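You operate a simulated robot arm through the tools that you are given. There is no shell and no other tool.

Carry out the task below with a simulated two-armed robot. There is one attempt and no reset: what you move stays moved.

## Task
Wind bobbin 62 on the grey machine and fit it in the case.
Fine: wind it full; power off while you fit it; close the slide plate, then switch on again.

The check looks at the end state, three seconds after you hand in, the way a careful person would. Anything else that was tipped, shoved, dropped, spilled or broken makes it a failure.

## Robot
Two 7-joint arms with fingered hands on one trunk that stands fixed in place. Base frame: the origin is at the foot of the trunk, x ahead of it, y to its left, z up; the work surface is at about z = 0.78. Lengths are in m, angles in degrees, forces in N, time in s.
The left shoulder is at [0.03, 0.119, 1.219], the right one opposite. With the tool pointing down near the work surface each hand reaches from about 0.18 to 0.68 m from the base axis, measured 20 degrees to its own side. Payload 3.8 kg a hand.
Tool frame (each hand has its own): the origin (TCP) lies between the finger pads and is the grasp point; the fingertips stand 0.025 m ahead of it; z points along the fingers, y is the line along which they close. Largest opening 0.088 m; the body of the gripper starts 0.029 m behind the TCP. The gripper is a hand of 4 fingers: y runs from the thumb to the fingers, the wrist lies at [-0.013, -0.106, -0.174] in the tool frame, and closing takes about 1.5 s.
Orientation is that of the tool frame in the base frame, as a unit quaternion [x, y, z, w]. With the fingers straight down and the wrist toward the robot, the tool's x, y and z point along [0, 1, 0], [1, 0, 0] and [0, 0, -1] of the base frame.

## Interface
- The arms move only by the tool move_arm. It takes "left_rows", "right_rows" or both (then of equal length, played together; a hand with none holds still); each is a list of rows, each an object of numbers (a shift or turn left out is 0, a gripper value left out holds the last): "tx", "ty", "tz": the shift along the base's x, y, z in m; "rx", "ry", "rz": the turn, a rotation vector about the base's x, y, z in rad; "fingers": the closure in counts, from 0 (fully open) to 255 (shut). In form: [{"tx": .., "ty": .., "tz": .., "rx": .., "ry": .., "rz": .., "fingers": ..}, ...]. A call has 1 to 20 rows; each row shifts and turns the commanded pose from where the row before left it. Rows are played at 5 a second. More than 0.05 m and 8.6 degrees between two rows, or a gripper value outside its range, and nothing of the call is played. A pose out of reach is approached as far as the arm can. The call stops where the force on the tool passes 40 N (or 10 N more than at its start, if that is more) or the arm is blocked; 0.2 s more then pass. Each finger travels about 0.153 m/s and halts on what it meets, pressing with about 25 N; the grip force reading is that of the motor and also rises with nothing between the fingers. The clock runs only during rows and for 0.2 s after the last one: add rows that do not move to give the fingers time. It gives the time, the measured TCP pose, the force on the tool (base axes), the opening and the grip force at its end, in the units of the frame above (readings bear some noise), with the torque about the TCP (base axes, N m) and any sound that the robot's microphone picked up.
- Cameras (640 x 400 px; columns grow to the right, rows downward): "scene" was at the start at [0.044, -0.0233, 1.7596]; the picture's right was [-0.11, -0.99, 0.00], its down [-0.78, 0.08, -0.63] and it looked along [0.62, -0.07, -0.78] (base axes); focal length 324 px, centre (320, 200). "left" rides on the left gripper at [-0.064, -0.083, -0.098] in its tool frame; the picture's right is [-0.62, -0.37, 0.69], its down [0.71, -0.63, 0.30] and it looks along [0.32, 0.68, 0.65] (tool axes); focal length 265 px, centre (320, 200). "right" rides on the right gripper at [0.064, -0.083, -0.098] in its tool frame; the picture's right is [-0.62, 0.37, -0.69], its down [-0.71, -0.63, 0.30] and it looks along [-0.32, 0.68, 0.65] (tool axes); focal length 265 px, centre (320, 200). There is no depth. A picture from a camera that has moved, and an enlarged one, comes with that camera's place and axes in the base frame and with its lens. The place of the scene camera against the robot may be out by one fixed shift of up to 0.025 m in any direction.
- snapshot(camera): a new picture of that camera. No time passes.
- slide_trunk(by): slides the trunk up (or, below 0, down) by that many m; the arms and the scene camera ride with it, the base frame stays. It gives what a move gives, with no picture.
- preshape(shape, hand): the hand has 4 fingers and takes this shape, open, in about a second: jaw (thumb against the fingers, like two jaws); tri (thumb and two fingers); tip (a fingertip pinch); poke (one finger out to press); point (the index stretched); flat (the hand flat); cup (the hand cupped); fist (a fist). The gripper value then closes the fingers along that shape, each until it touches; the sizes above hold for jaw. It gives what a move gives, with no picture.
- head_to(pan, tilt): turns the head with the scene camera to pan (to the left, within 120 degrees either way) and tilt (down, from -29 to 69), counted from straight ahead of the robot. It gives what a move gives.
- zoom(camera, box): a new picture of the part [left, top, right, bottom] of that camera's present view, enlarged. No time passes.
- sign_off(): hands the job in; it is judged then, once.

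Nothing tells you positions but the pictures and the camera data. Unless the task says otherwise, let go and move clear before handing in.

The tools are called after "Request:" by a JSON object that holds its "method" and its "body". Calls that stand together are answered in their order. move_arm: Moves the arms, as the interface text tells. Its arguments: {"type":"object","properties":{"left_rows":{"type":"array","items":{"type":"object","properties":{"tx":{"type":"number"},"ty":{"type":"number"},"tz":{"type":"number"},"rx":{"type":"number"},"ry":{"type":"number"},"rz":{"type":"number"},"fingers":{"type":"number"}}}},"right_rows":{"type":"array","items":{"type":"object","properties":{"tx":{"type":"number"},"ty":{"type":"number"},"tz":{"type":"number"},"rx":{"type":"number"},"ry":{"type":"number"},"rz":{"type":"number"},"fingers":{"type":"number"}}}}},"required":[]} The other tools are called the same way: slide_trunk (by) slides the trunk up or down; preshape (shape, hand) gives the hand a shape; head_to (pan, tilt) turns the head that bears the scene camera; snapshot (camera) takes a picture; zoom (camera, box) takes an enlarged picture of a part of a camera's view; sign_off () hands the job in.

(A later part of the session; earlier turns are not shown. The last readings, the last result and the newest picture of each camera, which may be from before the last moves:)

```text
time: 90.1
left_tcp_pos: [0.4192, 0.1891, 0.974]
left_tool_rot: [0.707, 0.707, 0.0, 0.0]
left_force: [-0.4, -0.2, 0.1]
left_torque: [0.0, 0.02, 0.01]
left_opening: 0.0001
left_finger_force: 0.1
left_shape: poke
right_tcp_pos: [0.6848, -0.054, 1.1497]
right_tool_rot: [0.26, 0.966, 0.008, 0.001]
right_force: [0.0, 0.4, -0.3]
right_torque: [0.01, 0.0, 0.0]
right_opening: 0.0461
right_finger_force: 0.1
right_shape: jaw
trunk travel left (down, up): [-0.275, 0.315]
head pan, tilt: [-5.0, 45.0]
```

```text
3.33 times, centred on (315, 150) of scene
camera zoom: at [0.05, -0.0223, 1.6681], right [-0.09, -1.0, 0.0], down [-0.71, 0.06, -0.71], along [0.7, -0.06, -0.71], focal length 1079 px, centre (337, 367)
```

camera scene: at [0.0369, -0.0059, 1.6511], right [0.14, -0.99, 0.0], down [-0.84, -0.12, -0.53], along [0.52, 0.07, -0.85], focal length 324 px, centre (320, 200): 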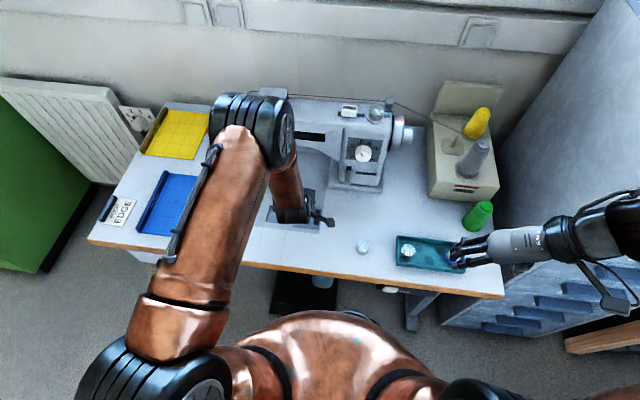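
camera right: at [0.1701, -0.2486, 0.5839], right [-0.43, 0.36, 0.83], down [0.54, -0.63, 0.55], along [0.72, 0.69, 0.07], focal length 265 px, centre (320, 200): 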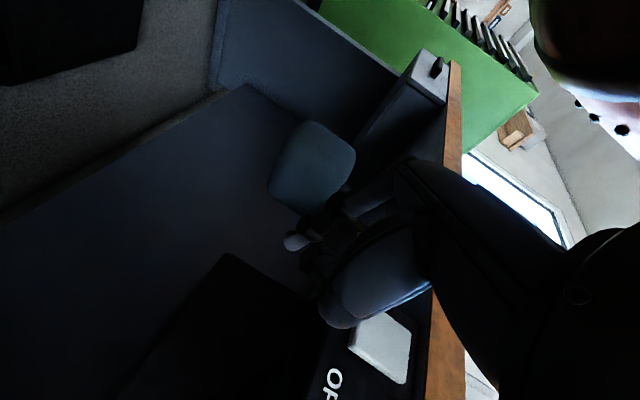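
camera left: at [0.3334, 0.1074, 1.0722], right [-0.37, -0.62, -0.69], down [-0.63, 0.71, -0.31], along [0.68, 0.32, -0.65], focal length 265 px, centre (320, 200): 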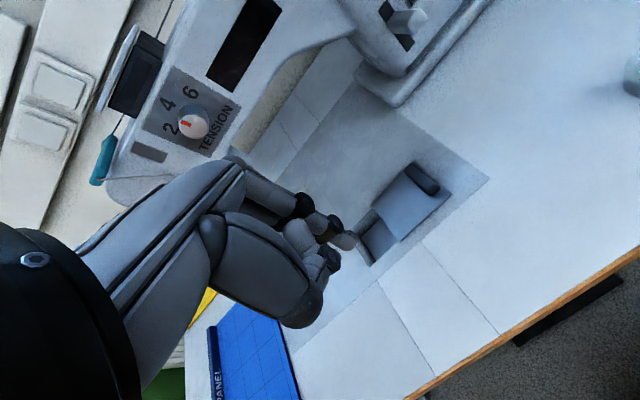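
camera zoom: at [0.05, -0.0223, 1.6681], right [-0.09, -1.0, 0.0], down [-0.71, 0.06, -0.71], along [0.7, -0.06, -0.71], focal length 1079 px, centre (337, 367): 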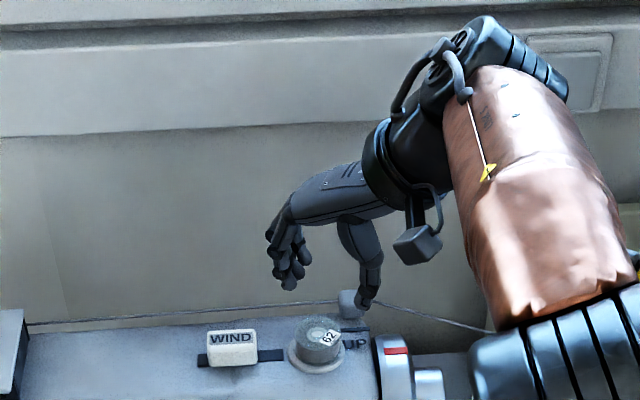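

Request:
{"method": "move_arm", "body": {"right_rows": [{"tx": 0.006, "ty": 0.005, "tz": -0.01}, {"tx": 0.002, "ty": 0.001, "tz": -0.012}, {"tz": -0.012}, {}]}}

Request:
{"method": "zoom", "body": {"camera": "right", "box": [220, 170, 380, 330]}}

Request:
{"method": "zoom", "body": {"camera": "scene", "box": [270, 130, 370, 210]}}

```text
time: 91.1
left_tcp_pos: [0.4194, 0.1888, 0.9728]
left_tool_rot: [0.707, 0.707, 0.0, 0.0]
left_force: [-1.1, 0.9, 0.7]
left_torque: [0.02, -0.02, 0.01]
left_opening: 0.0
left_finger_force: 0.1
left_shape: poke
right_tcp_pos: [0.6904, -0.0504, 1.1137]
right_tool_rot: [0.26, 0.966, 0.008, 0.001]
right_force: [-0.7, -0.2, 0.1]
right_torque: [-0.01, -0.01, 0.01]
right_opening: 0.0461
right_finger_force: 0.1
right_shape: jaw
trunk travel left (down, up): [-0.275, 0.315]
head pan, tilt: [-5.0, 45.0]
```

```text
2.50 times, centred on (300, 250) of right
camera zoom: at [0.5928, -0.0907, 1.2127], right [0.72, 0.0, 0.7], down [0.3, -0.9, -0.32], along [0.63, 0.44, -0.64], focal length 664 px, centre (370, 75)
```

zoom: 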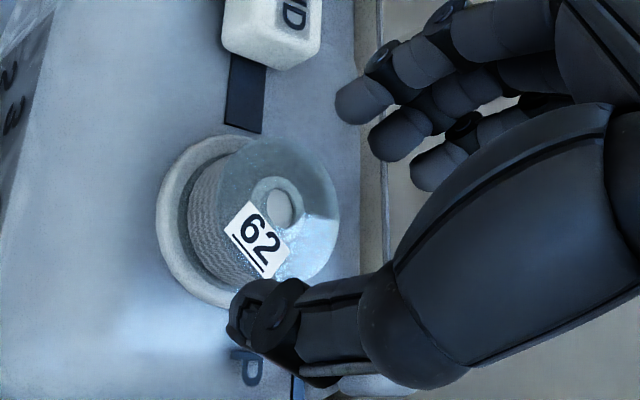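

```text
5.00 times, centred on (320, 170) of scene
camera zoom: at [0.0498, -0.0224, 1.6682], right [-0.09, -1.0, 0.0], down [-0.7, 0.06, -0.71], along [0.7, -0.06, -0.71], focal length 1618 px, centre (320, 350)
```

zoom: 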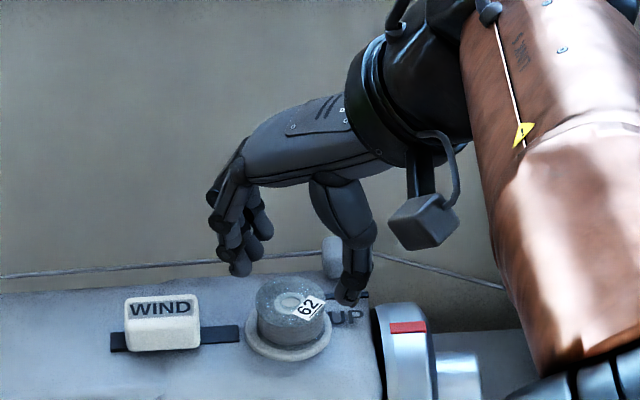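

Request:
{"method": "move_arm", "body": {"right_rows": [{"tx": 0.002, "ty": 0.002, "tz": -0.008}, {"tz": -0.008}, {"tz": -0.006}, {}]}}

Request:
{"method": "zoom", "body": {"camera": "right", "box": [220, 170, 380, 330]}}

Request:
{"method": "zoom", "body": {"camera": "scene", "box": [280, 140, 360, 200]}}

```text
time: 92.1
left_tcp_pos: [0.4194, 0.1894, 0.973]
left_tool_rot: [0.707, 0.707, 0.0, 0.0]
left_force: [0.3, 0.4, -1.1]
left_torque: [0.02, -0.01, 0.0]
left_opening: 0.0
left_finger_force: 0.0
left_shape: poke
right_tcp_pos: [0.6927, -0.0469, 1.0919]
right_tool_rot: [0.26, 0.966, 0.007, 0.001]
right_force: [-0.5, 0.5, 0.1]
right_torque: [0.02, 0.05, 0.01]
right_opening: 0.0463
right_finger_force: 0.1
right_shape: jaw
trunk travel left (down, up): [-0.275, 0.315]
head pan, tilt: [-5.0, 45.0]
```

```text
2.50 times, centred on (300, 250) of right
camera zoom: at [0.5935, -0.0889, 1.1906], right [0.72, 0.0, 0.7], down [0.3, -0.9, -0.31], along [0.63, 0.44, -0.64], focal length 664 px, centre (370, 75)
```

zoom: 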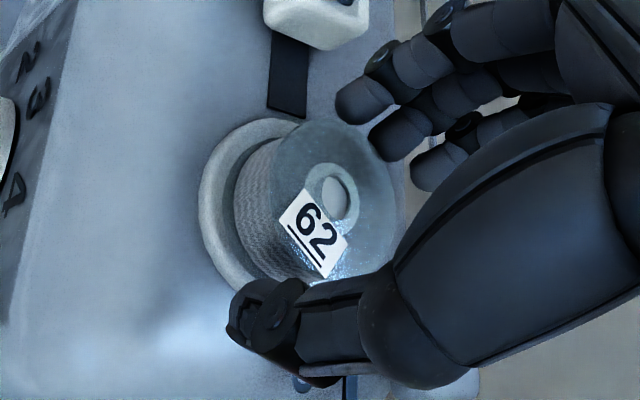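

```text
6.67 times, centred on (320, 170) of scene
camera zoom: at [0.0497, -0.0224, 1.6682], right [-0.09, -1.0, 0.0], down [-0.7, 0.06, -0.71], along [0.7, -0.06, -0.71], focal length 2158 px, centre (320, 400)
```

zoom: 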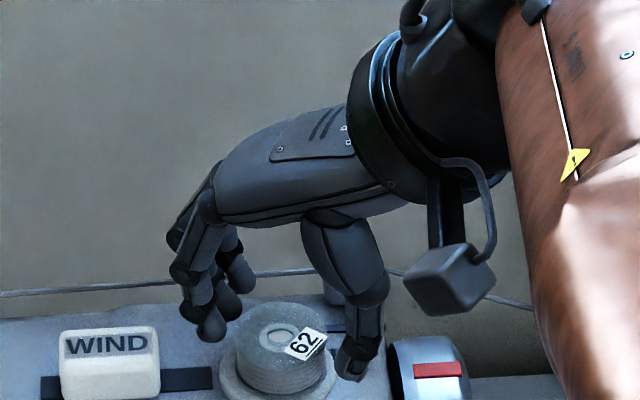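

Request:
{"method": "move_arm", "body": {"right_rows": [{"tz": -0.0015, "fingers": 150}, {"fingers": 170}, {"fingers": 190}, {"fingers": 205}, {}, {}, {}]}}

Request:
{"method": "zoom", "body": {"camera": "right", "box": [220, 170, 380, 330]}}

```text
time: 93.7
left_tcp_pos: [0.4202, 0.1898, 0.9729]
left_tool_rot: [0.707, 0.707, 0.0, 0.0]
left_force: [0.3, 0.7, 0.6]
left_torque: [0.02, 0.01, 0.02]
left_opening: 0.0
left_finger_force: 0.0
left_shape: poke
right_tcp_pos: [0.6903, -0.047, 1.0903]
right_tool_rot: [0.26, 0.966, 0.008, 0.001]
right_force: [0.2, 0.5, 1.3]
right_torque: [0.02, 0.0, 0.0]
right_opening: 0.0313
right_finger_force: 24.8
right_shape: jaw
trunk travel left (down, up): [-0.275, 0.315]
head pan, tilt: [-5.0, 45.0]
```

```text
2.50 times, centred on (300, 250) of right
camera zoom: at [0.593, -0.0889, 1.1885], right [0.72, 0.0, 0.7], down [0.3, -0.9, -0.31], along [0.63, 0.44, -0.64], focal length 664 px, centre (370, 75)
```

zoom: 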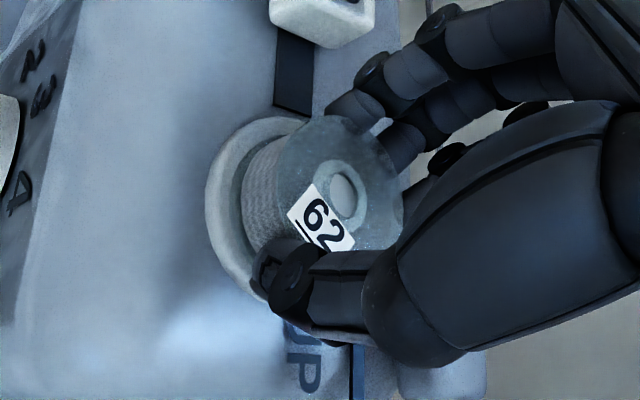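

Gripped (31 mm, 25 N). Lifting straight off the pin.

Request:
{"method": "move_arm", "body": {"right_rows": [{"tz": 0.005}, {"tz": 0.006}, {"tz": 0.01}, {"tz": 0.015}, {"tz": 0.02}, {}]}}

Request:
{"method": "zoom", "body": {"camera": "right", "box": [200, 150, 400, 350]}}

Request:
{"method": "zoom", "body": {"camera": "scene", "box": [260, 120, 380, 210]}}

```text
time: 95.1
left_tcp_pos: [0.4198, 0.1882, 0.9738]
left_tool_rot: [0.707, 0.707, 0.0, 0.0]
left_force: [-0.6, 0.4, -0.2]
left_torque: [0.0, -0.01, 0.01]
left_opening: 0.0
left_finger_force: 0.0
left_shape: poke
right_tcp_pos: [0.6931, -0.0475, 1.1469]
right_tool_rot: [0.26, 0.966, 0.008, 0.001]
right_force: [-0.2, -0.6, -0.3]
right_torque: [0.02, -0.01, -0.01]
right_opening: 0.0311
right_finger_force: 25.0
right_shape: jaw
trunk travel left (down, up): [-0.275, 0.315]
head pan, tilt: [-5.0, 45.0]
```

```text
2.00 times, centred on (300, 250) of right
camera zoom: at [0.5946, -0.0889, 1.2453], right [0.72, 0.0, 0.7], down [0.3, -0.9, -0.31], along [0.63, 0.44, -0.64], focal length 531 px, centre (360, 100)
```

zoom: 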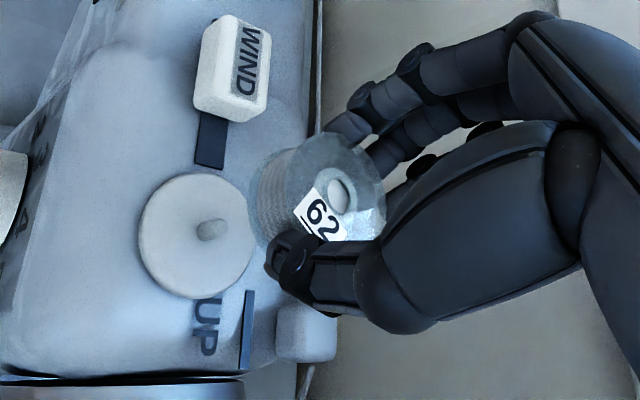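

```text
4.44 times, centred on (320, 165) of scene
camera zoom: at [0.0501, -0.0223, 1.6682], right [-0.09, -1.0, 0.0], down [-0.7, 0.06, -0.71], along [0.7, -0.06, -0.71], focal length 1438 px, centre (320, 356)
```

zoom: 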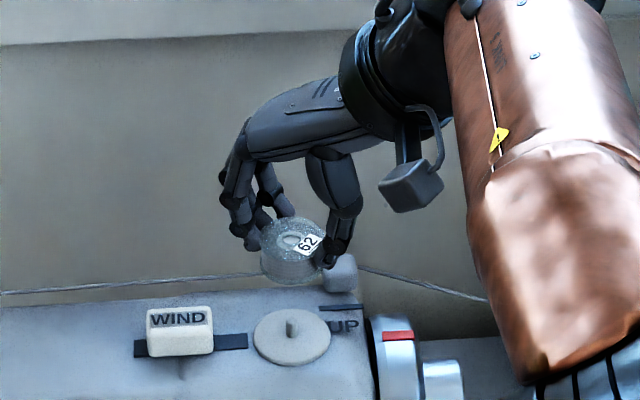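

Bobbin 62 (full) is off the spindle with no trailing thread. I'll move the left hand aside, then carry the bobbin back and over to above the well with the hand yawed to 90°.

Request:
{"method": "move_arm", "body": {"left_rows": [{"tz": 0.045}, {"tz": 0.045}, {"tz": 0.045, "ty": 0.015}, {"ty": 0.045, "tx": -0.01}, {"ty": 0.045, "tx": -0.01}, {"ty": 0.045, "tx": -0.01}, {"ty": 0.03, "tx": -0.01}]}}

Request:
{"method": "move_arm", "body": {"right_rows": [{"tx": -0.04}, {"tx": -0.045}, {"tx": -0.045}, {"tx": -0.045}, {"tx": -0.04, "rz": 0.13}, {"ty": 0.04, "rz": 0.13}, {"ty": 0.045, "rz": 0.13}, {"ty": 0.045, "rz": 0.13}, {"ty": 0.045}, {"ty": 0.035, "tz": -0.03}, {"tz": -0.045}, {"tz": -0.045}, {}]}}

Request:
{"method": "snapshot", "body": {"camera": "right"}}

Request:
{"method": "snapshot", "body": {"camera": "scene"}}

```text
time: 96.7
left_tcp_pos: [0.3739, 0.3721, 1.1073]
left_tool_rot: [0.708, 0.707, 0.0, 0.0]
left_force: [-1.1, 0.1, 0.6]
left_torque: [0.01, 0.01, 0.0]
left_opening: 0.0
left_finger_force: 0.0
left_shape: poke
right_tcp_pos: [0.6921, -0.0467, 1.1464]
right_tool_rot: [0.259, 0.966, 0.008, 0.002]
right_force: [0.4, 0.1, -0.5]
right_torque: [-0.02, 0.0, 0.02]
right_opening: 0.0313
right_finger_force: 25.6
right_shape: jaw
trunk travel left (down, up): [-0.275, 0.315]
head pan, tilt: [-5.0, 45.0]
```

```text
time: 99.5
left_tcp_pos: [0.3752, 0.3708, 1.1059]
left_tool_rot: [0.707, 0.707, 0.0, 0.0]
left_force: [-0.5, -0.2, -0.7]
left_torque: [-0.02, 0.01, 0.0]
left_opening: 0.0
left_finger_force: 0.1
left_shape: poke
right_tcp_pos: [0.4773, 0.1643, 1.0263]
right_tool_rot: [0.003, 1.0, 0.008, -0.001]
right_force: [0.6, -0.2, -0.1]
right_torque: [0.0, -0.02, -0.03]
right_opening: 0.0312
right_finger_force: 25.0
right_shape: jaw
trunk travel left (down, up): [-0.275, 0.315]
head pan, tilt: [-5.0, 45.0]
```

```text
taken
camera right: at [0.4127, 0.0795, 1.1261], right [0.62, 0.35, 0.7], down [0.71, -0.63, -0.32], along [0.33, 0.69, -0.64], focal length 265 px, centre (320, 200)
```

right: 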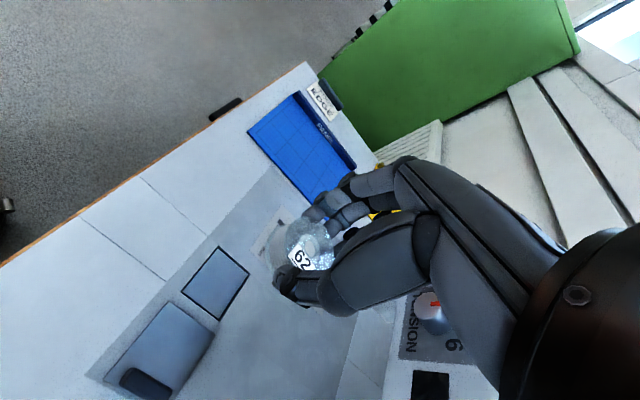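

```text
taken
camera scene: at [0.0492, -0.0223, 1.6682], right [-0.09, -1.0, 0.0], down [-0.7, 0.06, -0.71], along [0.7, -0.06, -0.71], focal length 324 px, centre (320, 200)
```

scene: 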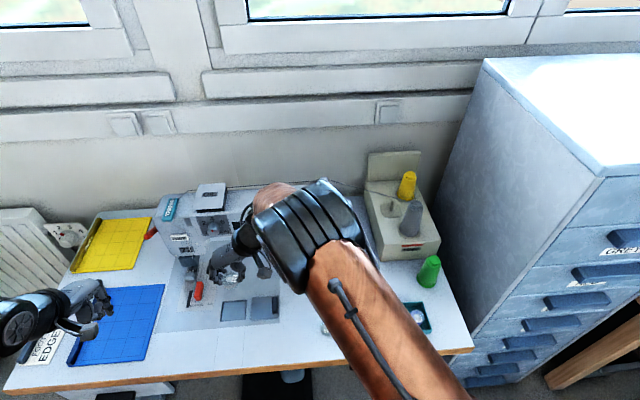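

Request:
{"method": "move_arm", "body": {"right_rows": [{"tx": 0.02, "ty": 0.018, "tz": -0.035, "rx": -0.016}, {"tx": 0.019, "ty": 0.017, "tz": -0.035}, {"tz": -0.04}, {"tz": -0.03}, {}]}}

Request:
{"method": "snapshot", "body": {"camera": "right"}}

Request:
{"method": "snapshot", "body": {"camera": "left"}}

Request:
{"method": "zoom", "body": {"camera": "scene", "box": [160, 210, 300, 330]}}

```text
time: 100.7
left_tcp_pos: [0.3749, 0.3705, 1.1081]
left_tool_rot: [0.707, 0.707, 0.0, 0.0]
left_force: [-0.5, 0.3, 0.0]
left_torque: [0.01, 0.01, 0.0]
left_opening: 0.0
left_finger_force: 0.1
left_shape: poke
right_tcp_pos: [0.5193, 0.2007, 0.8845]
right_tool_rot: [0.002, 1.0, 0.0, -0.001]
right_force: [-0.5, -0.1, 0.4]
right_torque: [0.02, -0.02, -0.01]
right_opening: 0.0308
right_finger_force: 24.7
right_shape: jaw
trunk travel left (down, up): [-0.275, 0.315]
head pan, tilt: [-5.0, 45.0]
```

```text
taken
camera right: at [0.4543, 0.1164, 0.9852], right [0.62, 0.37, 0.69], down [0.71, -0.63, -0.3], along [0.33, 0.68, -0.65], focal length 265 px, centre (320, 200)
```

right: 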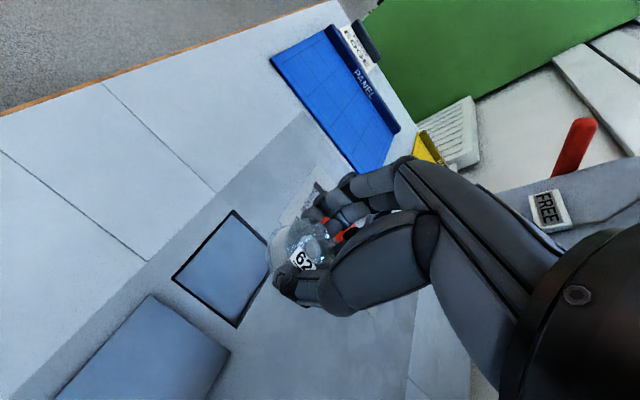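

```text
taken
camera left: at [0.2903, 0.307, 1.2063], right [-0.37, -0.62, -0.69], down [-0.63, 0.71, -0.3], along [0.68, 0.32, -0.65], focal length 265 px, centre (320, 200)
```

left: 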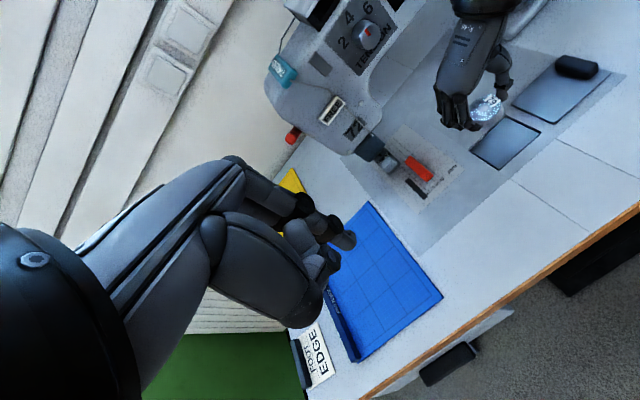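

```text
3.33 times, centred on (230, 270) of scene
camera zoom: at [0.0493, -0.0221, 1.6682], right [-0.09, -1.0, 0.0], down [-0.7, 0.06, -0.71], along [0.7, -0.06, -0.71], focal length 1079 px, centre (620, -33)
```

zoom: 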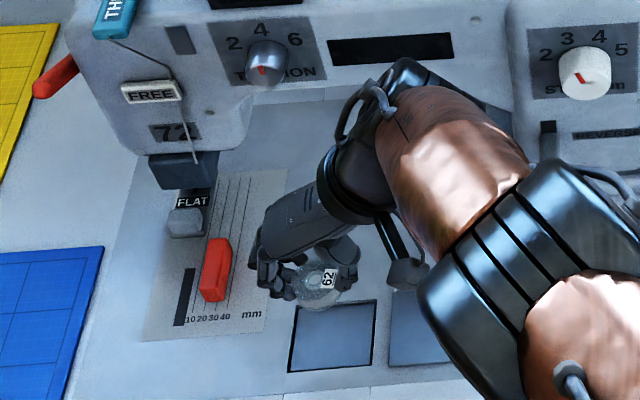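

Request:
{"method": "zoom", "body": {"camera": "right", "box": [160, 190, 350, 340]}}

Request:
{"method": "zoom", "body": {"camera": "left", "box": [430, 60, 560, 180]}}

```text
2.67 times, centred on (255, 265) of right
camera zoom: at [0.4543, 0.1164, 0.9852], right [0.62, 0.37, 0.69], down [0.71, -0.63, -0.3], along [0.33, 0.68, -0.65], focal length 708 px, centre (493, 27)
```

zoom: 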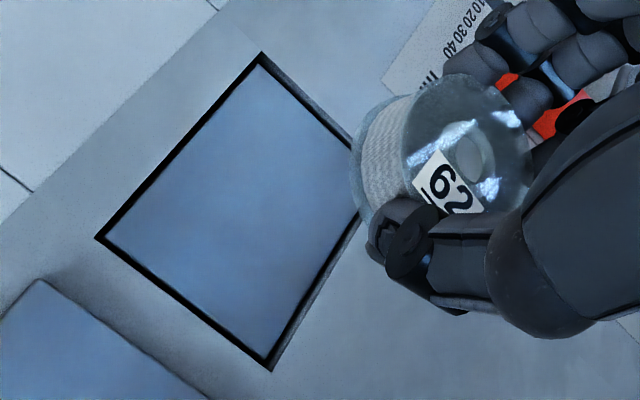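

```text
3.33 times, centred on (495, 120) of left
camera zoom: at [0.2903, 0.307, 1.2063], right [-0.37, -0.62, -0.69], down [-0.63, 0.71, -0.3], along [0.68, 0.32, -0.65], focal length 885 px, centre (-263, 467)
```

zoom: 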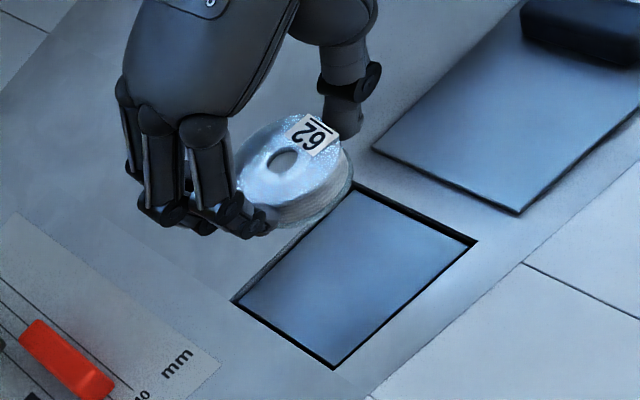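

Relative to the well centre, the bobbin needs about -7 mm in x. Correcting and lowering.

Request:
{"method": "move_arm", "body": {"right_rows": [{"tx": -0.007, "ty": 0.001, "tz": -0.02}, {"tz": -0.02}, {"tz": -0.015}, {}]}}

Request:
{"method": "zoom", "body": {"camera": "right", "box": [180, 190, 350, 340]}}

Request:
{"method": "zoom", "body": {"camera": "left", "box": [430, 60, 560, 180]}}

```text
time: 101.7
left_tcp_pos: [0.3743, 0.3718, 1.1073]
left_tool_rot: [0.707, 0.707, 0.0, -0.001]
left_force: [0.6, -0.2, 0.0]
left_torque: [0.0, -0.01, -0.01]
left_opening: 0.0
left_finger_force: 0.0
left_shape: poke
right_tcp_pos: [0.5101, 0.1996, 0.8303]
right_tool_rot: [0.003, 1.0, 0.0, -0.001]
right_force: [0.2, -0.1, -0.3]
right_torque: [0.02, 0.01, 0.01]
right_opening: 0.0307
right_finger_force: 25.2
right_shape: jaw
trunk travel left (down, up): [-0.275, 0.315]
head pan, tilt: [-5.0, 45.0]
```

```text
2.67 times, centred on (265, 265) of right
camera zoom: at [0.4457, 0.1158, 0.9294], right [0.62, 0.37, 0.69], down [0.71, -0.63, -0.3], along [0.33, 0.68, -0.65], focal length 708 px, centre (467, 27)
```

zoom: 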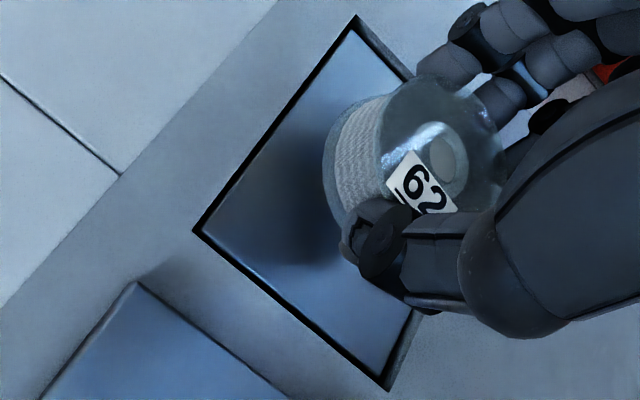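

```text
3.33 times, centred on (495, 120) of left
camera zoom: at [0.2906, 0.3071, 1.2062], right [-0.37, -0.62, -0.69], down [-0.63, 0.71, -0.3], along [0.68, 0.32, -0.65], focal length 885 px, centre (-263, 467)
```

zoom: 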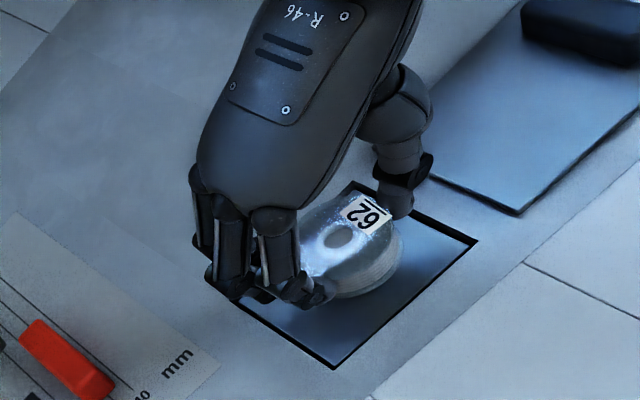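

Nearly centred; nudging +2.5 mm in x and lowering to contact.

Request:
{"method": "move_arm", "body": {"right_rows": [{"tx": 0.0025, "ty": 0.001, "tz": -0.007}, {"tz": -0.005}, {"tz": -0.003}, {}]}}

Request:
{"method": "zoom", "body": {"camera": "left", "box": [430, 60, 560, 180]}}

Request:
{"method": "zoom", "body": {"camera": "right", "box": [200, 190, 350, 320]}}

```text
time: 102.7
left_tcp_pos: [0.3742, 0.3718, 1.1076]
left_tool_rot: [0.707, 0.708, 0.0, 0.001]
left_force: [0.2, 0.0, -0.2]
left_torque: [0.01, 0.0, -0.01]
left_opening: 0.0002
left_finger_force: 0.1
left_shape: poke
right_tcp_pos: [0.511, 0.1986, 0.8205]
right_tool_rot: [0.002, 1.0, 0.0, 0.0]
right_force: [-0.3, -0.2, 0.3]
right_torque: [-0.03, 0.01, -0.02]
right_opening: 0.0307
right_finger_force: 25.5
right_shape: jaw
right hand out of reach, approached as far as the arm can: row 3
trunk travel left (down, up): [-0.275, 0.315]
head pan, tilt: [-5.0, 45.0]
```

```text
3.33 times, centred on (495, 120) of left
camera zoom: at [0.2907, 0.307, 1.2062], right [-0.37, -0.62, -0.69], down [-0.63, 0.71, -0.3], along [0.68, 0.32, -0.65], focal length 885 px, centre (-263, 467)
```

zoom: 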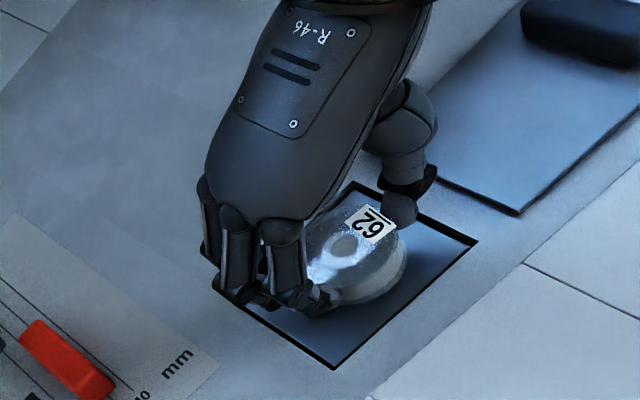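

```text
3.08 times, centred on (275, 255) of right
camera zoom: at [0.4466, 0.115, 0.9193], right [0.62, 0.37, 0.69], down [0.71, -0.63, -0.3], along [0.33, 0.68, -0.65], focal length 817 px, centre (458, 31)
```

zoom: 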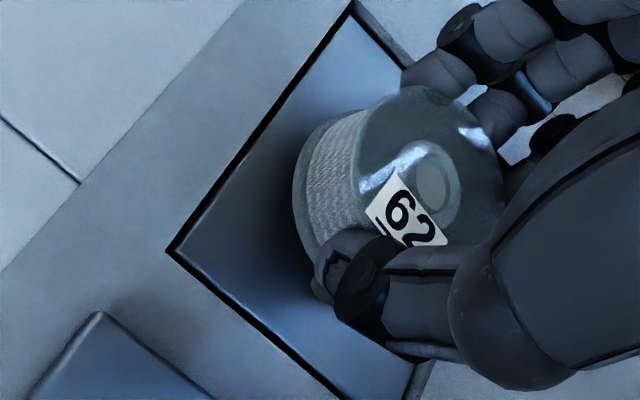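

The arm is at its reach limit; I'll raise the hand, lower the trunk 10 cm, and finish the descent from a better shoulder height.

Request:
{"method": "move_arm", "body": {"right_rows": [{"tz": 0.04}, {"tz": 0.04}, {"tz": 0.035}, {}]}}

Request:
{"method": "slide_trunk", "body": {"by": -0.1}}

Request:
{"method": "zoom", "body": {"camera": "right", "box": [180, 190, 350, 340]}}

Request:
{"method": "snapshot", "body": {"camera": "left"}}

```text
time: 103.7
left_tcp_pos: [0.3755, 0.3705, 1.1068]
left_tool_rot: [0.707, 0.708, -0.001, 0.0]
left_force: [-0.3, -1.4, 0.2]
left_torque: [0.01, -0.01, -0.03]
left_opening: 0.0
left_finger_force: 0.0
left_shape: poke
right_tcp_pos: [0.5118, 0.1995, 0.9355]
right_tool_rot: [0.003, 1.0, 0.0, -0.002]
right_force: [0.2, 0.2, 0.4]
right_torque: [-0.01, 0.02, 0.0]
right_opening: 0.0306
right_finger_force: 24.4
right_shape: jaw
trunk travel left (down, up): [-0.275, 0.315]
head pan, tilt: [-5.0, 45.0]
```

```text
time: 105.0
left_tcp_pos: [0.3748, 0.3706, 1.0069]
left_tool_rot: [0.707, 0.707, 0.0, 0.0]
left_force: [-0.6, -1.1, 0.1]
left_torque: [-0.01, -0.01, 0.0]
left_opening: 0.0001
left_finger_force: 0.1
left_shape: poke
right_tcp_pos: [0.5114, 0.1995, 0.8339]
right_tool_rot: [0.003, 1.0, -0.001, 0.0]
right_force: [0.0, 0.4, -0.8]
right_torque: [0.0, -0.03, 0.0]
right_opening: 0.0305
right_finger_force: 25.1
right_shape: jaw
trunk travel left (down, up): [-0.175, 0.415]
head pan, tilt: [-5.0, 45.0]
```

```text
2.67 times, centred on (265, 265) of right
camera zoom: at [0.4468, 0.1159, 0.9335], right [0.62, 0.37, 0.69], down [0.71, -0.63, -0.3], along [0.33, 0.68, -0.65], focal length 708 px, centre (467, 27)
```

zoom: 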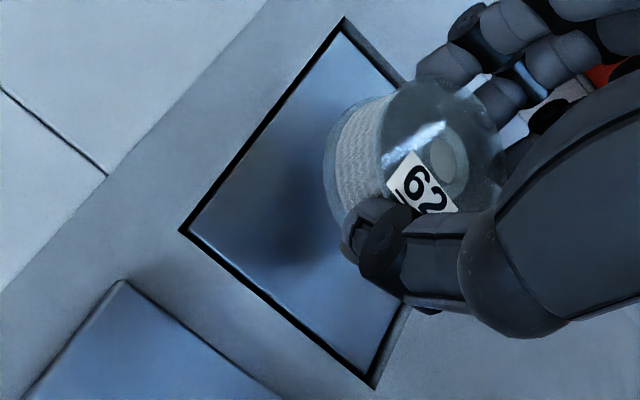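

```text
taken
camera left: at [0.2906, 0.3069, 1.1064], right [-0.37, -0.62, -0.69], down [-0.63, 0.71, -0.3], along [0.68, 0.32, -0.65], focal length 265 px, centre (320, 200)
```

left: 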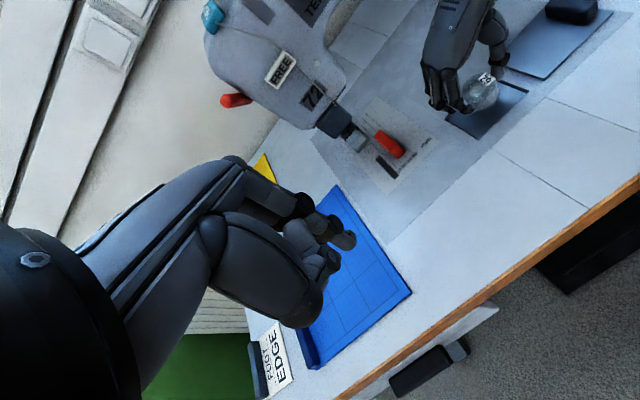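

Request:
{"method": "move_arm", "body": {"right_rows": [{"tx": 0.001, "tz": -0.007}, {"tz": -0.005}, {"tz": -0.004}, {"tz": -0.002}, {}]}}

Request:
{"method": "zoom", "body": {"camera": "left", "box": [410, 30, 560, 160]}}

Request:
{"method": "zoom", "body": {"camera": "right", "box": [200, 190, 350, 320]}}

```text
time: 106.2
left_tcp_pos: [0.375, 0.3713, 1.0059]
left_tool_rot: [0.707, 0.707, -0.001, 0.0]
left_force: [-0.2, 0.3, 0.4]
left_torque: [0.01, -0.03, 0.0]
left_opening: 0.0001
left_finger_force: 0.0
left_shape: poke
right_tcp_pos: [0.5115, 0.1974, 0.8147]
right_tool_rot: [0.003, 1.0, 0.0, -0.001]
right_force: [0.2, 0.9, -0.4]
right_torque: [0.01, -0.02, 0.0]
right_opening: 0.0307
right_finger_force: 25.2
right_shape: jaw
trunk travel left (down, up): [-0.175, 0.415]
head pan, tilt: [-5.0, 45.0]
```

```text
3.08 times, centred on (485, 95) of left
camera zoom: at [0.2906, 0.307, 1.1062], right [-0.37, -0.62, -0.69], down [-0.63, 0.71, -0.3], along [0.68, 0.32, -0.65], focal length 817 px, centre (-188, 523)
```

zoom: 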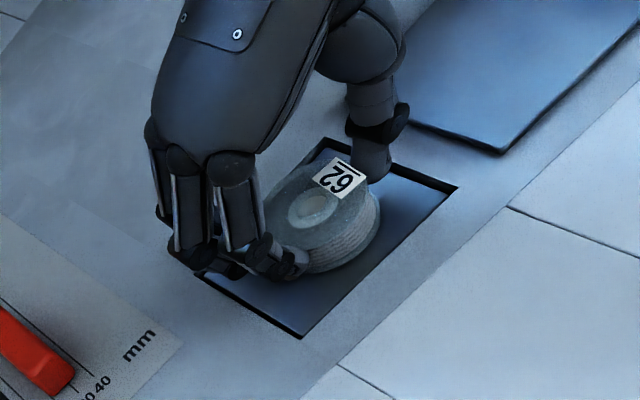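

```text
3.08 times, centred on (275, 255) of right
camera zoom: at [0.4479, 0.1149, 0.9141], right [0.62, 0.37, 0.69], down [0.71, -0.63, -0.3], along [0.33, 0.68, -0.65], focal length 817 px, centre (458, 31)
```

zoom: 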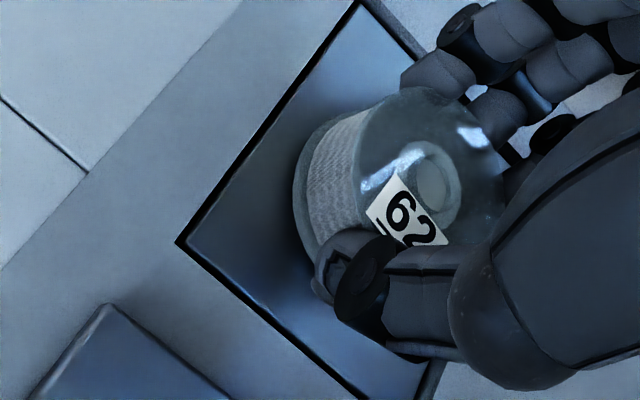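

Request:
{"method": "move_arm", "body": {"right_rows": [{"tz": -0.002, "ty": 0.001}, {"tz": -0.002}, {}]}}

Request:
{"method": "zoom", "body": {"camera": "left", "box": [430, 60, 540, 150]}}

```text
time: 107.0
left_tcp_pos: [0.3733, 0.37, 1.0082]
left_tool_rot: [0.707, 0.707, 0.0, 0.001]
left_force: [-0.8, 0.7, -0.6]
left_torque: [0.03, 0.01, 0.02]
left_opening: 0.0
left_finger_force: 0.0
left_shape: poke
right_tcp_pos: [0.5129, 0.2, 0.8115]
right_tool_rot: [0.002, 1.0, 0.001, 0.0]
right_force: [0.1, 0.1, 3.0]
right_torque: [0.04, -0.03, -0.01]
right_opening: 0.0308
right_finger_force: 25.1
right_shape: jaw
trunk travel left (down, up): [-0.175, 0.415]
head pan, tilt: [-5.0, 45.0]
```

```text
4.44 times, centred on (485, 105) of left
camera zoom: at [0.2905, 0.3069, 1.1063], right [-0.37, -0.62, -0.69], down [-0.63, 0.71, -0.3], along [0.68, 0.32, -0.65], focal length 1180 px, centre (-413, 622)
```

zoom: 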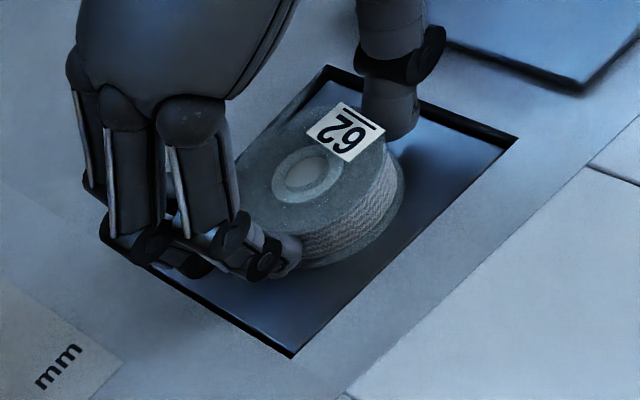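

Contact felt (3 N) and the bobbin is roughly centred on the platform. Releasing gently.

Request:
{"method": "move_arm", "body": {"right_rows": [{"tz": -0.0005, "fingers": 165}, {"fingers": 150}, {"fingers": 135}, {}, {}]}}

Request:
{"method": "zoom", "body": {"camera": "left", "box": [430, 60, 540, 150]}}

Request:
{"method": "zoom", "body": {"camera": "right", "box": [200, 190, 350, 320]}}

```text
time: 108.2
left_tcp_pos: [0.3756, 0.3716, 1.0084]
left_tool_rot: [0.707, 0.707, 0.0, 0.001]
left_force: [-0.2, -0.2, -0.2]
left_torque: [0.03, -0.03, 0.0]
left_opening: 0.0001
left_finger_force: 0.1
left_shape: poke
right_tcp_pos: [0.5122, 0.1998, 0.8097]
right_tool_rot: [0.002, 1.0, -0.001, -0.002]
right_force: [0.5, -0.8, -0.2]
right_torque: [0.0, -0.01, 0.01]
right_opening: 0.0409
right_finger_force: 0.0
right_shape: jaw
trunk travel left (down, up): [-0.175, 0.415]
head pan, tilt: [-5.0, 45.0]
```

```text
4.44 times, centred on (485, 105) of left
camera zoom: at [0.2906, 0.307, 1.1062], right [-0.37, -0.62, -0.69], down [-0.63, 0.71, -0.3], along [0.68, 0.32, -0.65], focal length 1180 px, centre (-413, 622)
```

zoom: 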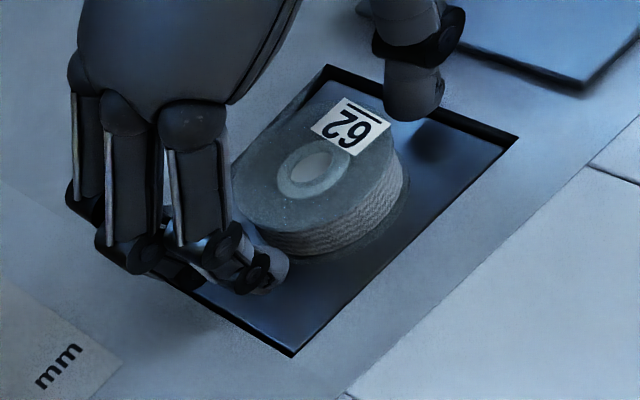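

```text
3.08 times, centred on (275, 255) of right
camera zoom: at [0.448, 0.1164, 0.9102], right [0.62, 0.37, 0.69], down [0.71, -0.63, -0.3], along [0.33, 0.68, -0.65], focal length 817 px, centre (458, 31)
```

zoom: 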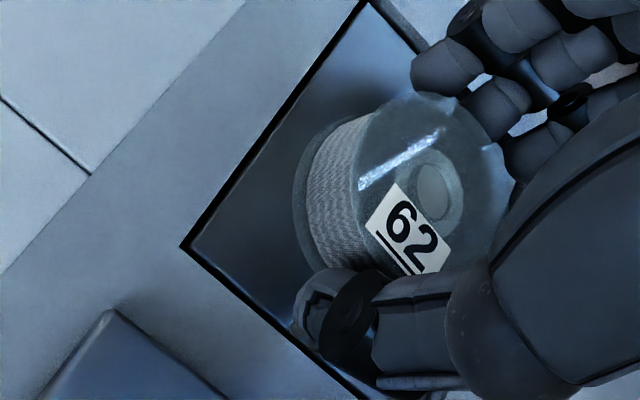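

Request:
{"method": "move_arm", "body": {"right_rows": [{"fingers": 122}, {"tz": 0.008}, {"tz": 0.015}, {"tz": 0.03}, {"tz": 0.04}, {"tz": 0.04}, {}]}}

Request:
{"method": "zoom", "body": {"camera": "left", "box": [430, 60, 540, 150]}}

Request:
{"method": "zoom", "body": {"camera": "right", "box": [150, 190, 350, 360]}}

Request:
{"method": "snapshot", "body": {"camera": "scene"}}

```text
time: 109.8
left_tcp_pos: [0.3754, 0.3716, 1.0058]
left_tool_rot: [0.707, 0.707, 0.0, 0.0]
left_force: [-0.3, 0.8, 0.0]
left_torque: [-0.01, 0.01, -0.03]
left_opening: 0.0002
left_finger_force: 0.1
left_shape: poke
right_tcp_pos: [0.5136, 0.1993, 0.9444]
right_tool_rot: [0.003, 1.0, -0.001, -0.001]
right_force: [-0.2, -0.3, 0.0]
right_torque: [0.0, 0.02, 0.02]
right_opening: 0.0455
right_finger_force: 0.0
right_shape: jaw
trunk travel left (down, up): [-0.175, 0.415]
head pan, tilt: [-5.0, 45.0]
```

```text
4.44 times, centred on (485, 105) of left
camera zoom: at [0.2909, 0.3071, 1.106], right [-0.37, -0.62, -0.69], down [-0.63, 0.71, -0.3], along [0.68, 0.32, -0.65], focal length 1180 px, centre (-413, 622)
```

zoom: 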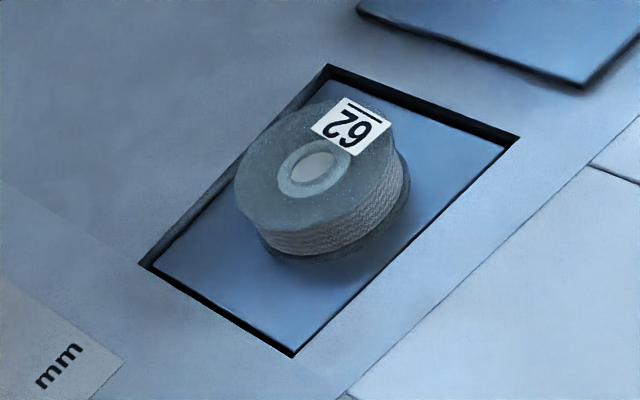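

```text
2.35 times, centred on (250, 275) of right
camera zoom: at [0.4483, 0.1166, 1.044], right [0.62, 0.37, 0.69], down [0.71, -0.63, -0.3], along [0.33, 0.68, -0.66], focal length 624 px, centre (485, 24)
```

zoom: 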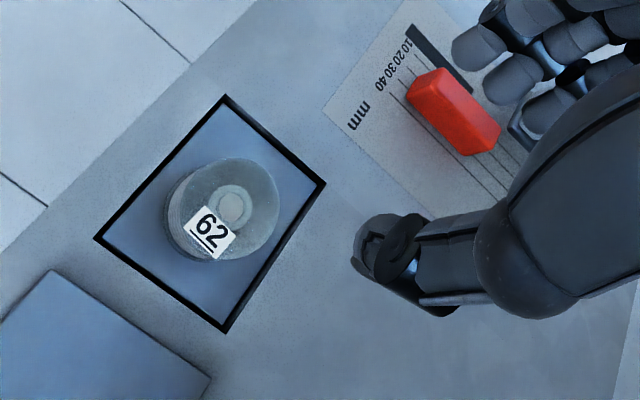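

```text
taken
camera scene: at [0.05, -0.022, 1.5681], right [-0.09, -1.0, 0.0], down [-0.7, 0.06, -0.71], along [0.7, -0.06, -0.71], focal length 324 px, centre (320, 200)
```

scene: 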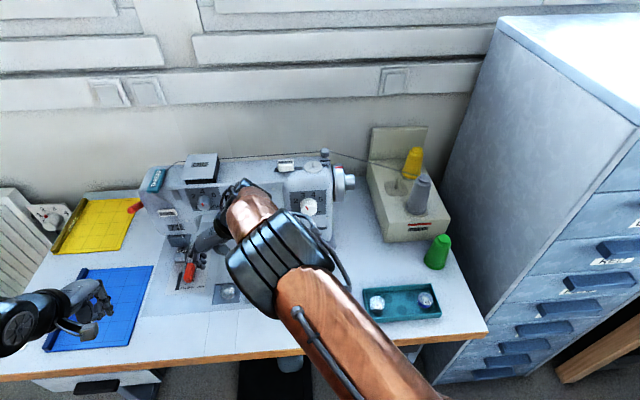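

Bobbin 62 sits well centred on the case platform. Now I'll clear the right hand to the right and bring the left finger to the right-hand side of the plate handle.

Request:
{"method": "move_arm", "body": {"right_rows": [{"tz": 0.045}, {"tx": -0.03, "tz": 0.03}, {"tx": -0.04, "ty": -0.02}, {"tx": -0.04, "ty": -0.03}, {"tx": -0.03, "ty": -0.04}, {"ty": -0.045}, {"ty": -0.045}, {"ty": -0.045}, {"ty": -0.045}, {"ty": -0.045}, {"ty": -0.045}, {"ty": -0.045}, {"tx": -0.04, "ty": -0.02}, {"tx": -0.04}]}}

Request:
{"method": "move_arm", "body": {"left_rows": [{"tx": 0.015, "ty": -0.045}, {"tx": 0.015, "ty": -0.045}, {"tx": 0.015, "ty": -0.045}, {"tx": 0.015, "ty": -0.045}, {"tx": 0.02, "ty": -0.045}, {"tx": 0.02, "ty": -0.045}, {"tx": 0.02, "ty": -0.04}, {"tx": 0.012, "ty": -0.01, "tz": -0.045}, {"tz": -0.045}, {"tz": -0.045}, {}]}}

Request:
{"method": "snapshot", "body": {"camera": "left"}}

Request:
{"method": "snapshot", "body": {"camera": "scene"}}

```text
time: 112.8
left_tcp_pos: [0.3744, 0.3706, 1.0079]
left_tool_rot: [0.706, 0.708, 0.0, -0.001]
left_force: [-0.3, 0.2, -0.2]
left_torque: [-0.01, 0.04, 0.02]
left_opening: 0.0
left_finger_force: 0.2
left_shape: poke
right_tcp_pos: [0.2927, -0.2248, 1.0191]
right_tool_rot: [0.003, 1.0, 0.001, 0.001]
right_force: [0.0, -0.2, 0.4]
right_torque: [-0.03, 0.01, -0.01]
right_opening: 0.0457
right_finger_force: 0.1
right_shape: jaw
trunk travel left (down, up): [-0.175, 0.415]
head pan, tilt: [-5.0, 45.0]
```

```text
time: 115.2
left_tcp_pos: [0.5054, 0.0526, 0.8724]
left_tool_rot: [0.706, 0.708, 0.0, 0.0]
left_force: [0.1, -0.2, -0.5]
left_torque: [-0.01, 0.01, 0.02]
left_opening: 0.0004
left_finger_force: 0.0
left_shape: poke
right_tcp_pos: [0.2935, -0.2235, 1.0205]
right_tool_rot: [0.002, 1.0, 0.0, 0.0]
right_force: [-0.2, -0.8, -0.6]
right_torque: [-0.02, 0.0, 0.01]
right_opening: 0.0457
right_finger_force: 0.0
right_shape: jaw
trunk travel left (down, up): [-0.175, 0.415]
head pan, tilt: [-5.0, 45.0]
```

```text
taken
camera left: at [0.421, -0.0111, 0.9723], right [-0.37, -0.62, -0.69], down [-0.63, 0.71, -0.3], along [0.68, 0.32, -0.65], focal length 265 px, centre (320, 200)
```

left: 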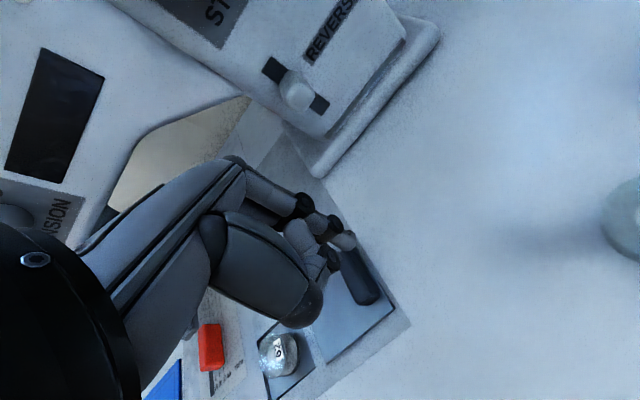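

```text
taken
camera scene: at [0.049, -0.0226, 1.5682], right [-0.09, -1.0, 0.0], down [-0.7, 0.06, -0.71], along [0.7, -0.06, -0.71], focal length 324 px, centre (320, 200)
```

scene: 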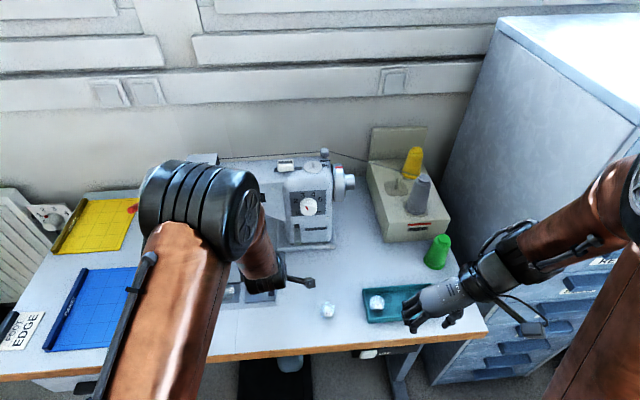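

Request:
{"method": "move_arm", "body": {"left_rows": [{"tz": -0.025}, {"tz": -0.018}, {"tz": -0.007}, {"ty": 0.01}, {"ty": 0.008}, {"ty": 0.008}, {"ty": 0.008}, {"ty": 0.008}, {}]}}

Request:
{"method": "snapshot", "body": {"camera": "left"}}

```text
time: 117.2
left_tcp_pos: [0.5059, 0.0948, 0.8214]
left_tool_rot: [0.707, 0.707, 0.0, 0.0]
left_force: [-0.1, -0.2, 0.4]
left_torque: [-0.01, 0.01, -0.01]
left_opening: 0.0002
left_finger_force: 0.0
left_shape: poke
right_tcp_pos: [0.2934, -0.2231, 1.0208]
right_tool_rot: [0.003, 1.0, 0.0, -0.001]
right_force: [-0.4, -0.3, 0.5]
right_torque: [-0.03, 0.03, 0.01]
right_opening: 0.0454
right_finger_force: 0.0
right_shape: jaw
trunk travel left (down, up): [-0.175, 0.415]
head pan, tilt: [-5.0, 45.0]
```

```text
taken
camera left: at [0.4214, 0.0296, 0.9212], right [-0.37, -0.62, -0.69], down [-0.63, 0.71, -0.3], along [0.68, 0.32, -0.65], focal length 265 px, centre (320, 200)
```

left: 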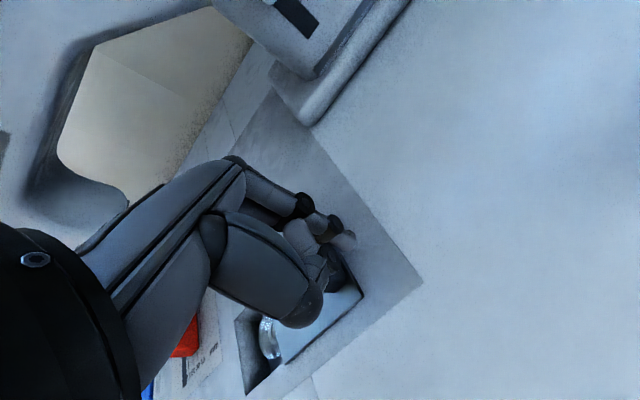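

Request:
{"method": "zoom", "body": {"camera": "left", "box": [210, 280, 370, 400]}}

```text
3.33 times, centred on (290, 340) of left
camera zoom: at [0.4214, 0.0296, 0.9212], right [-0.37, -0.62, -0.69], down [-0.63, 0.71, -0.3], along [0.68, 0.32, -0.65], focal length 885 px, centre (420, -267)
```

zoom: 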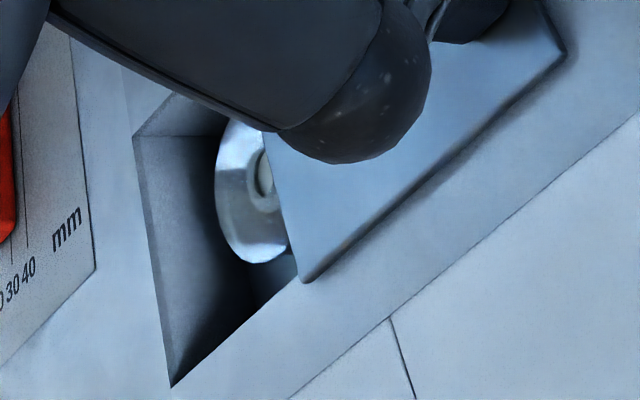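

The platform dropped with the bobbin upright below the plate. Continuing to push until the stop.

Request:
{"method": "move_arm", "body": {"left_rows": [{"ty": 0.008}, {"ty": 0.008}, {"ty": 0.008}, {"ty": 0.008}, {"ty": 0.008}, {"ty": 0.008}, {}]}}

Request:
{"method": "snapshot", "body": {"camera": "left"}}

```text
time: 118.8
left_tcp_pos: [0.5063, 0.1412, 0.8216]
left_tool_rot: [0.707, 0.707, 0.001, 0.0]
left_force: [-0.4, -0.3, -0.2]
left_torque: [-0.04, -0.01, 0.02]
left_opening: 0.0
left_finger_force: 0.0
left_shape: poke
right_tcp_pos: [0.2928, -0.2238, 1.018]
right_tool_rot: [0.003, 1.0, 0.0, -0.001]
right_force: [-0.2, 0.4, 0.3]
right_torque: [0.0, 0.0, -0.02]
right_opening: 0.0453
right_finger_force: 0.0
right_shape: jaw
trunk travel left (down, up): [-0.175, 0.415]
head pan, tilt: [-5.0, 45.0]
```

```text
taken
camera left: at [0.4215, 0.0771, 0.9209], right [-0.37, -0.62, -0.69], down [-0.63, 0.71, -0.3], along [0.68, 0.32, -0.65], focal length 265 px, centre (320, 200)
```

left: 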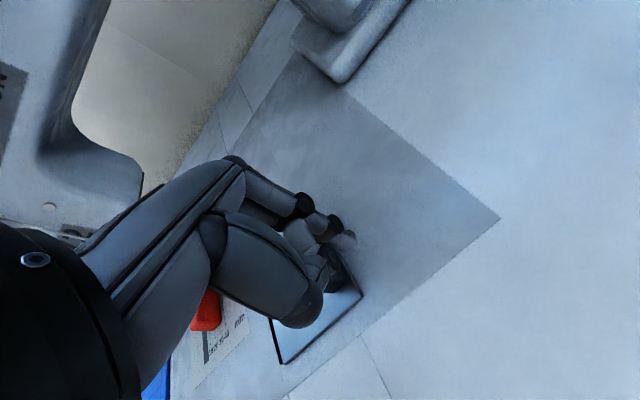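

Request:
{"method": "move_arm", "body": {"left_rows": [{"ty": 0.006}, {"ty": 0.005}, {"ty": 0.004}, {"ty": 0.003}, {"ty": 0.003}, {}]}}

Request:
{"method": "zoom", "body": {"camera": "left", "box": [210, 210, 400, 380]}}

```text
time: 120.2
left_tcp_pos: [0.5066, 0.1553, 0.8217]
left_tool_rot: [0.709, 0.705, -0.001, 0.001]
left_force: [-2.5, -23.2, -2.2]
left_torque: [-0.58, 0.03, 0.04]
left_opening: 0.0
left_finger_force: 0.0
left_shape: poke
right_tcp_pos: [0.2932, -0.2253, 1.0192]
right_tool_rot: [0.003, 1.0, 0.001, 0.001]
right_force: [0.1, 0.5, -0.1]
right_torque: [0.01, 0.0, 0.02]
right_opening: 0.0455
right_finger_force: 0.1
right_shape: jaw
trunk travel left (down, up): [-0.175, 0.415]
head pan, tilt: [-5.0, 45.0]
```

```text
2.35 times, centred on (305, 295) of left
camera zoom: at [0.422, 0.0926, 0.9218], right [-0.37, -0.62, -0.69], down [-0.63, 0.72, -0.3], along [0.68, 0.32, -0.66], focal length 624 px, centre (355, -24)
```

zoom: 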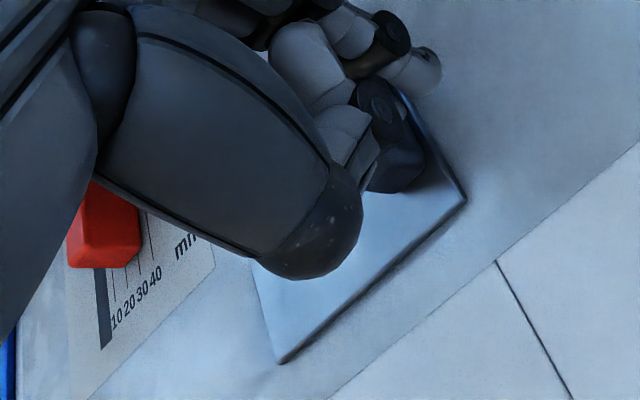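

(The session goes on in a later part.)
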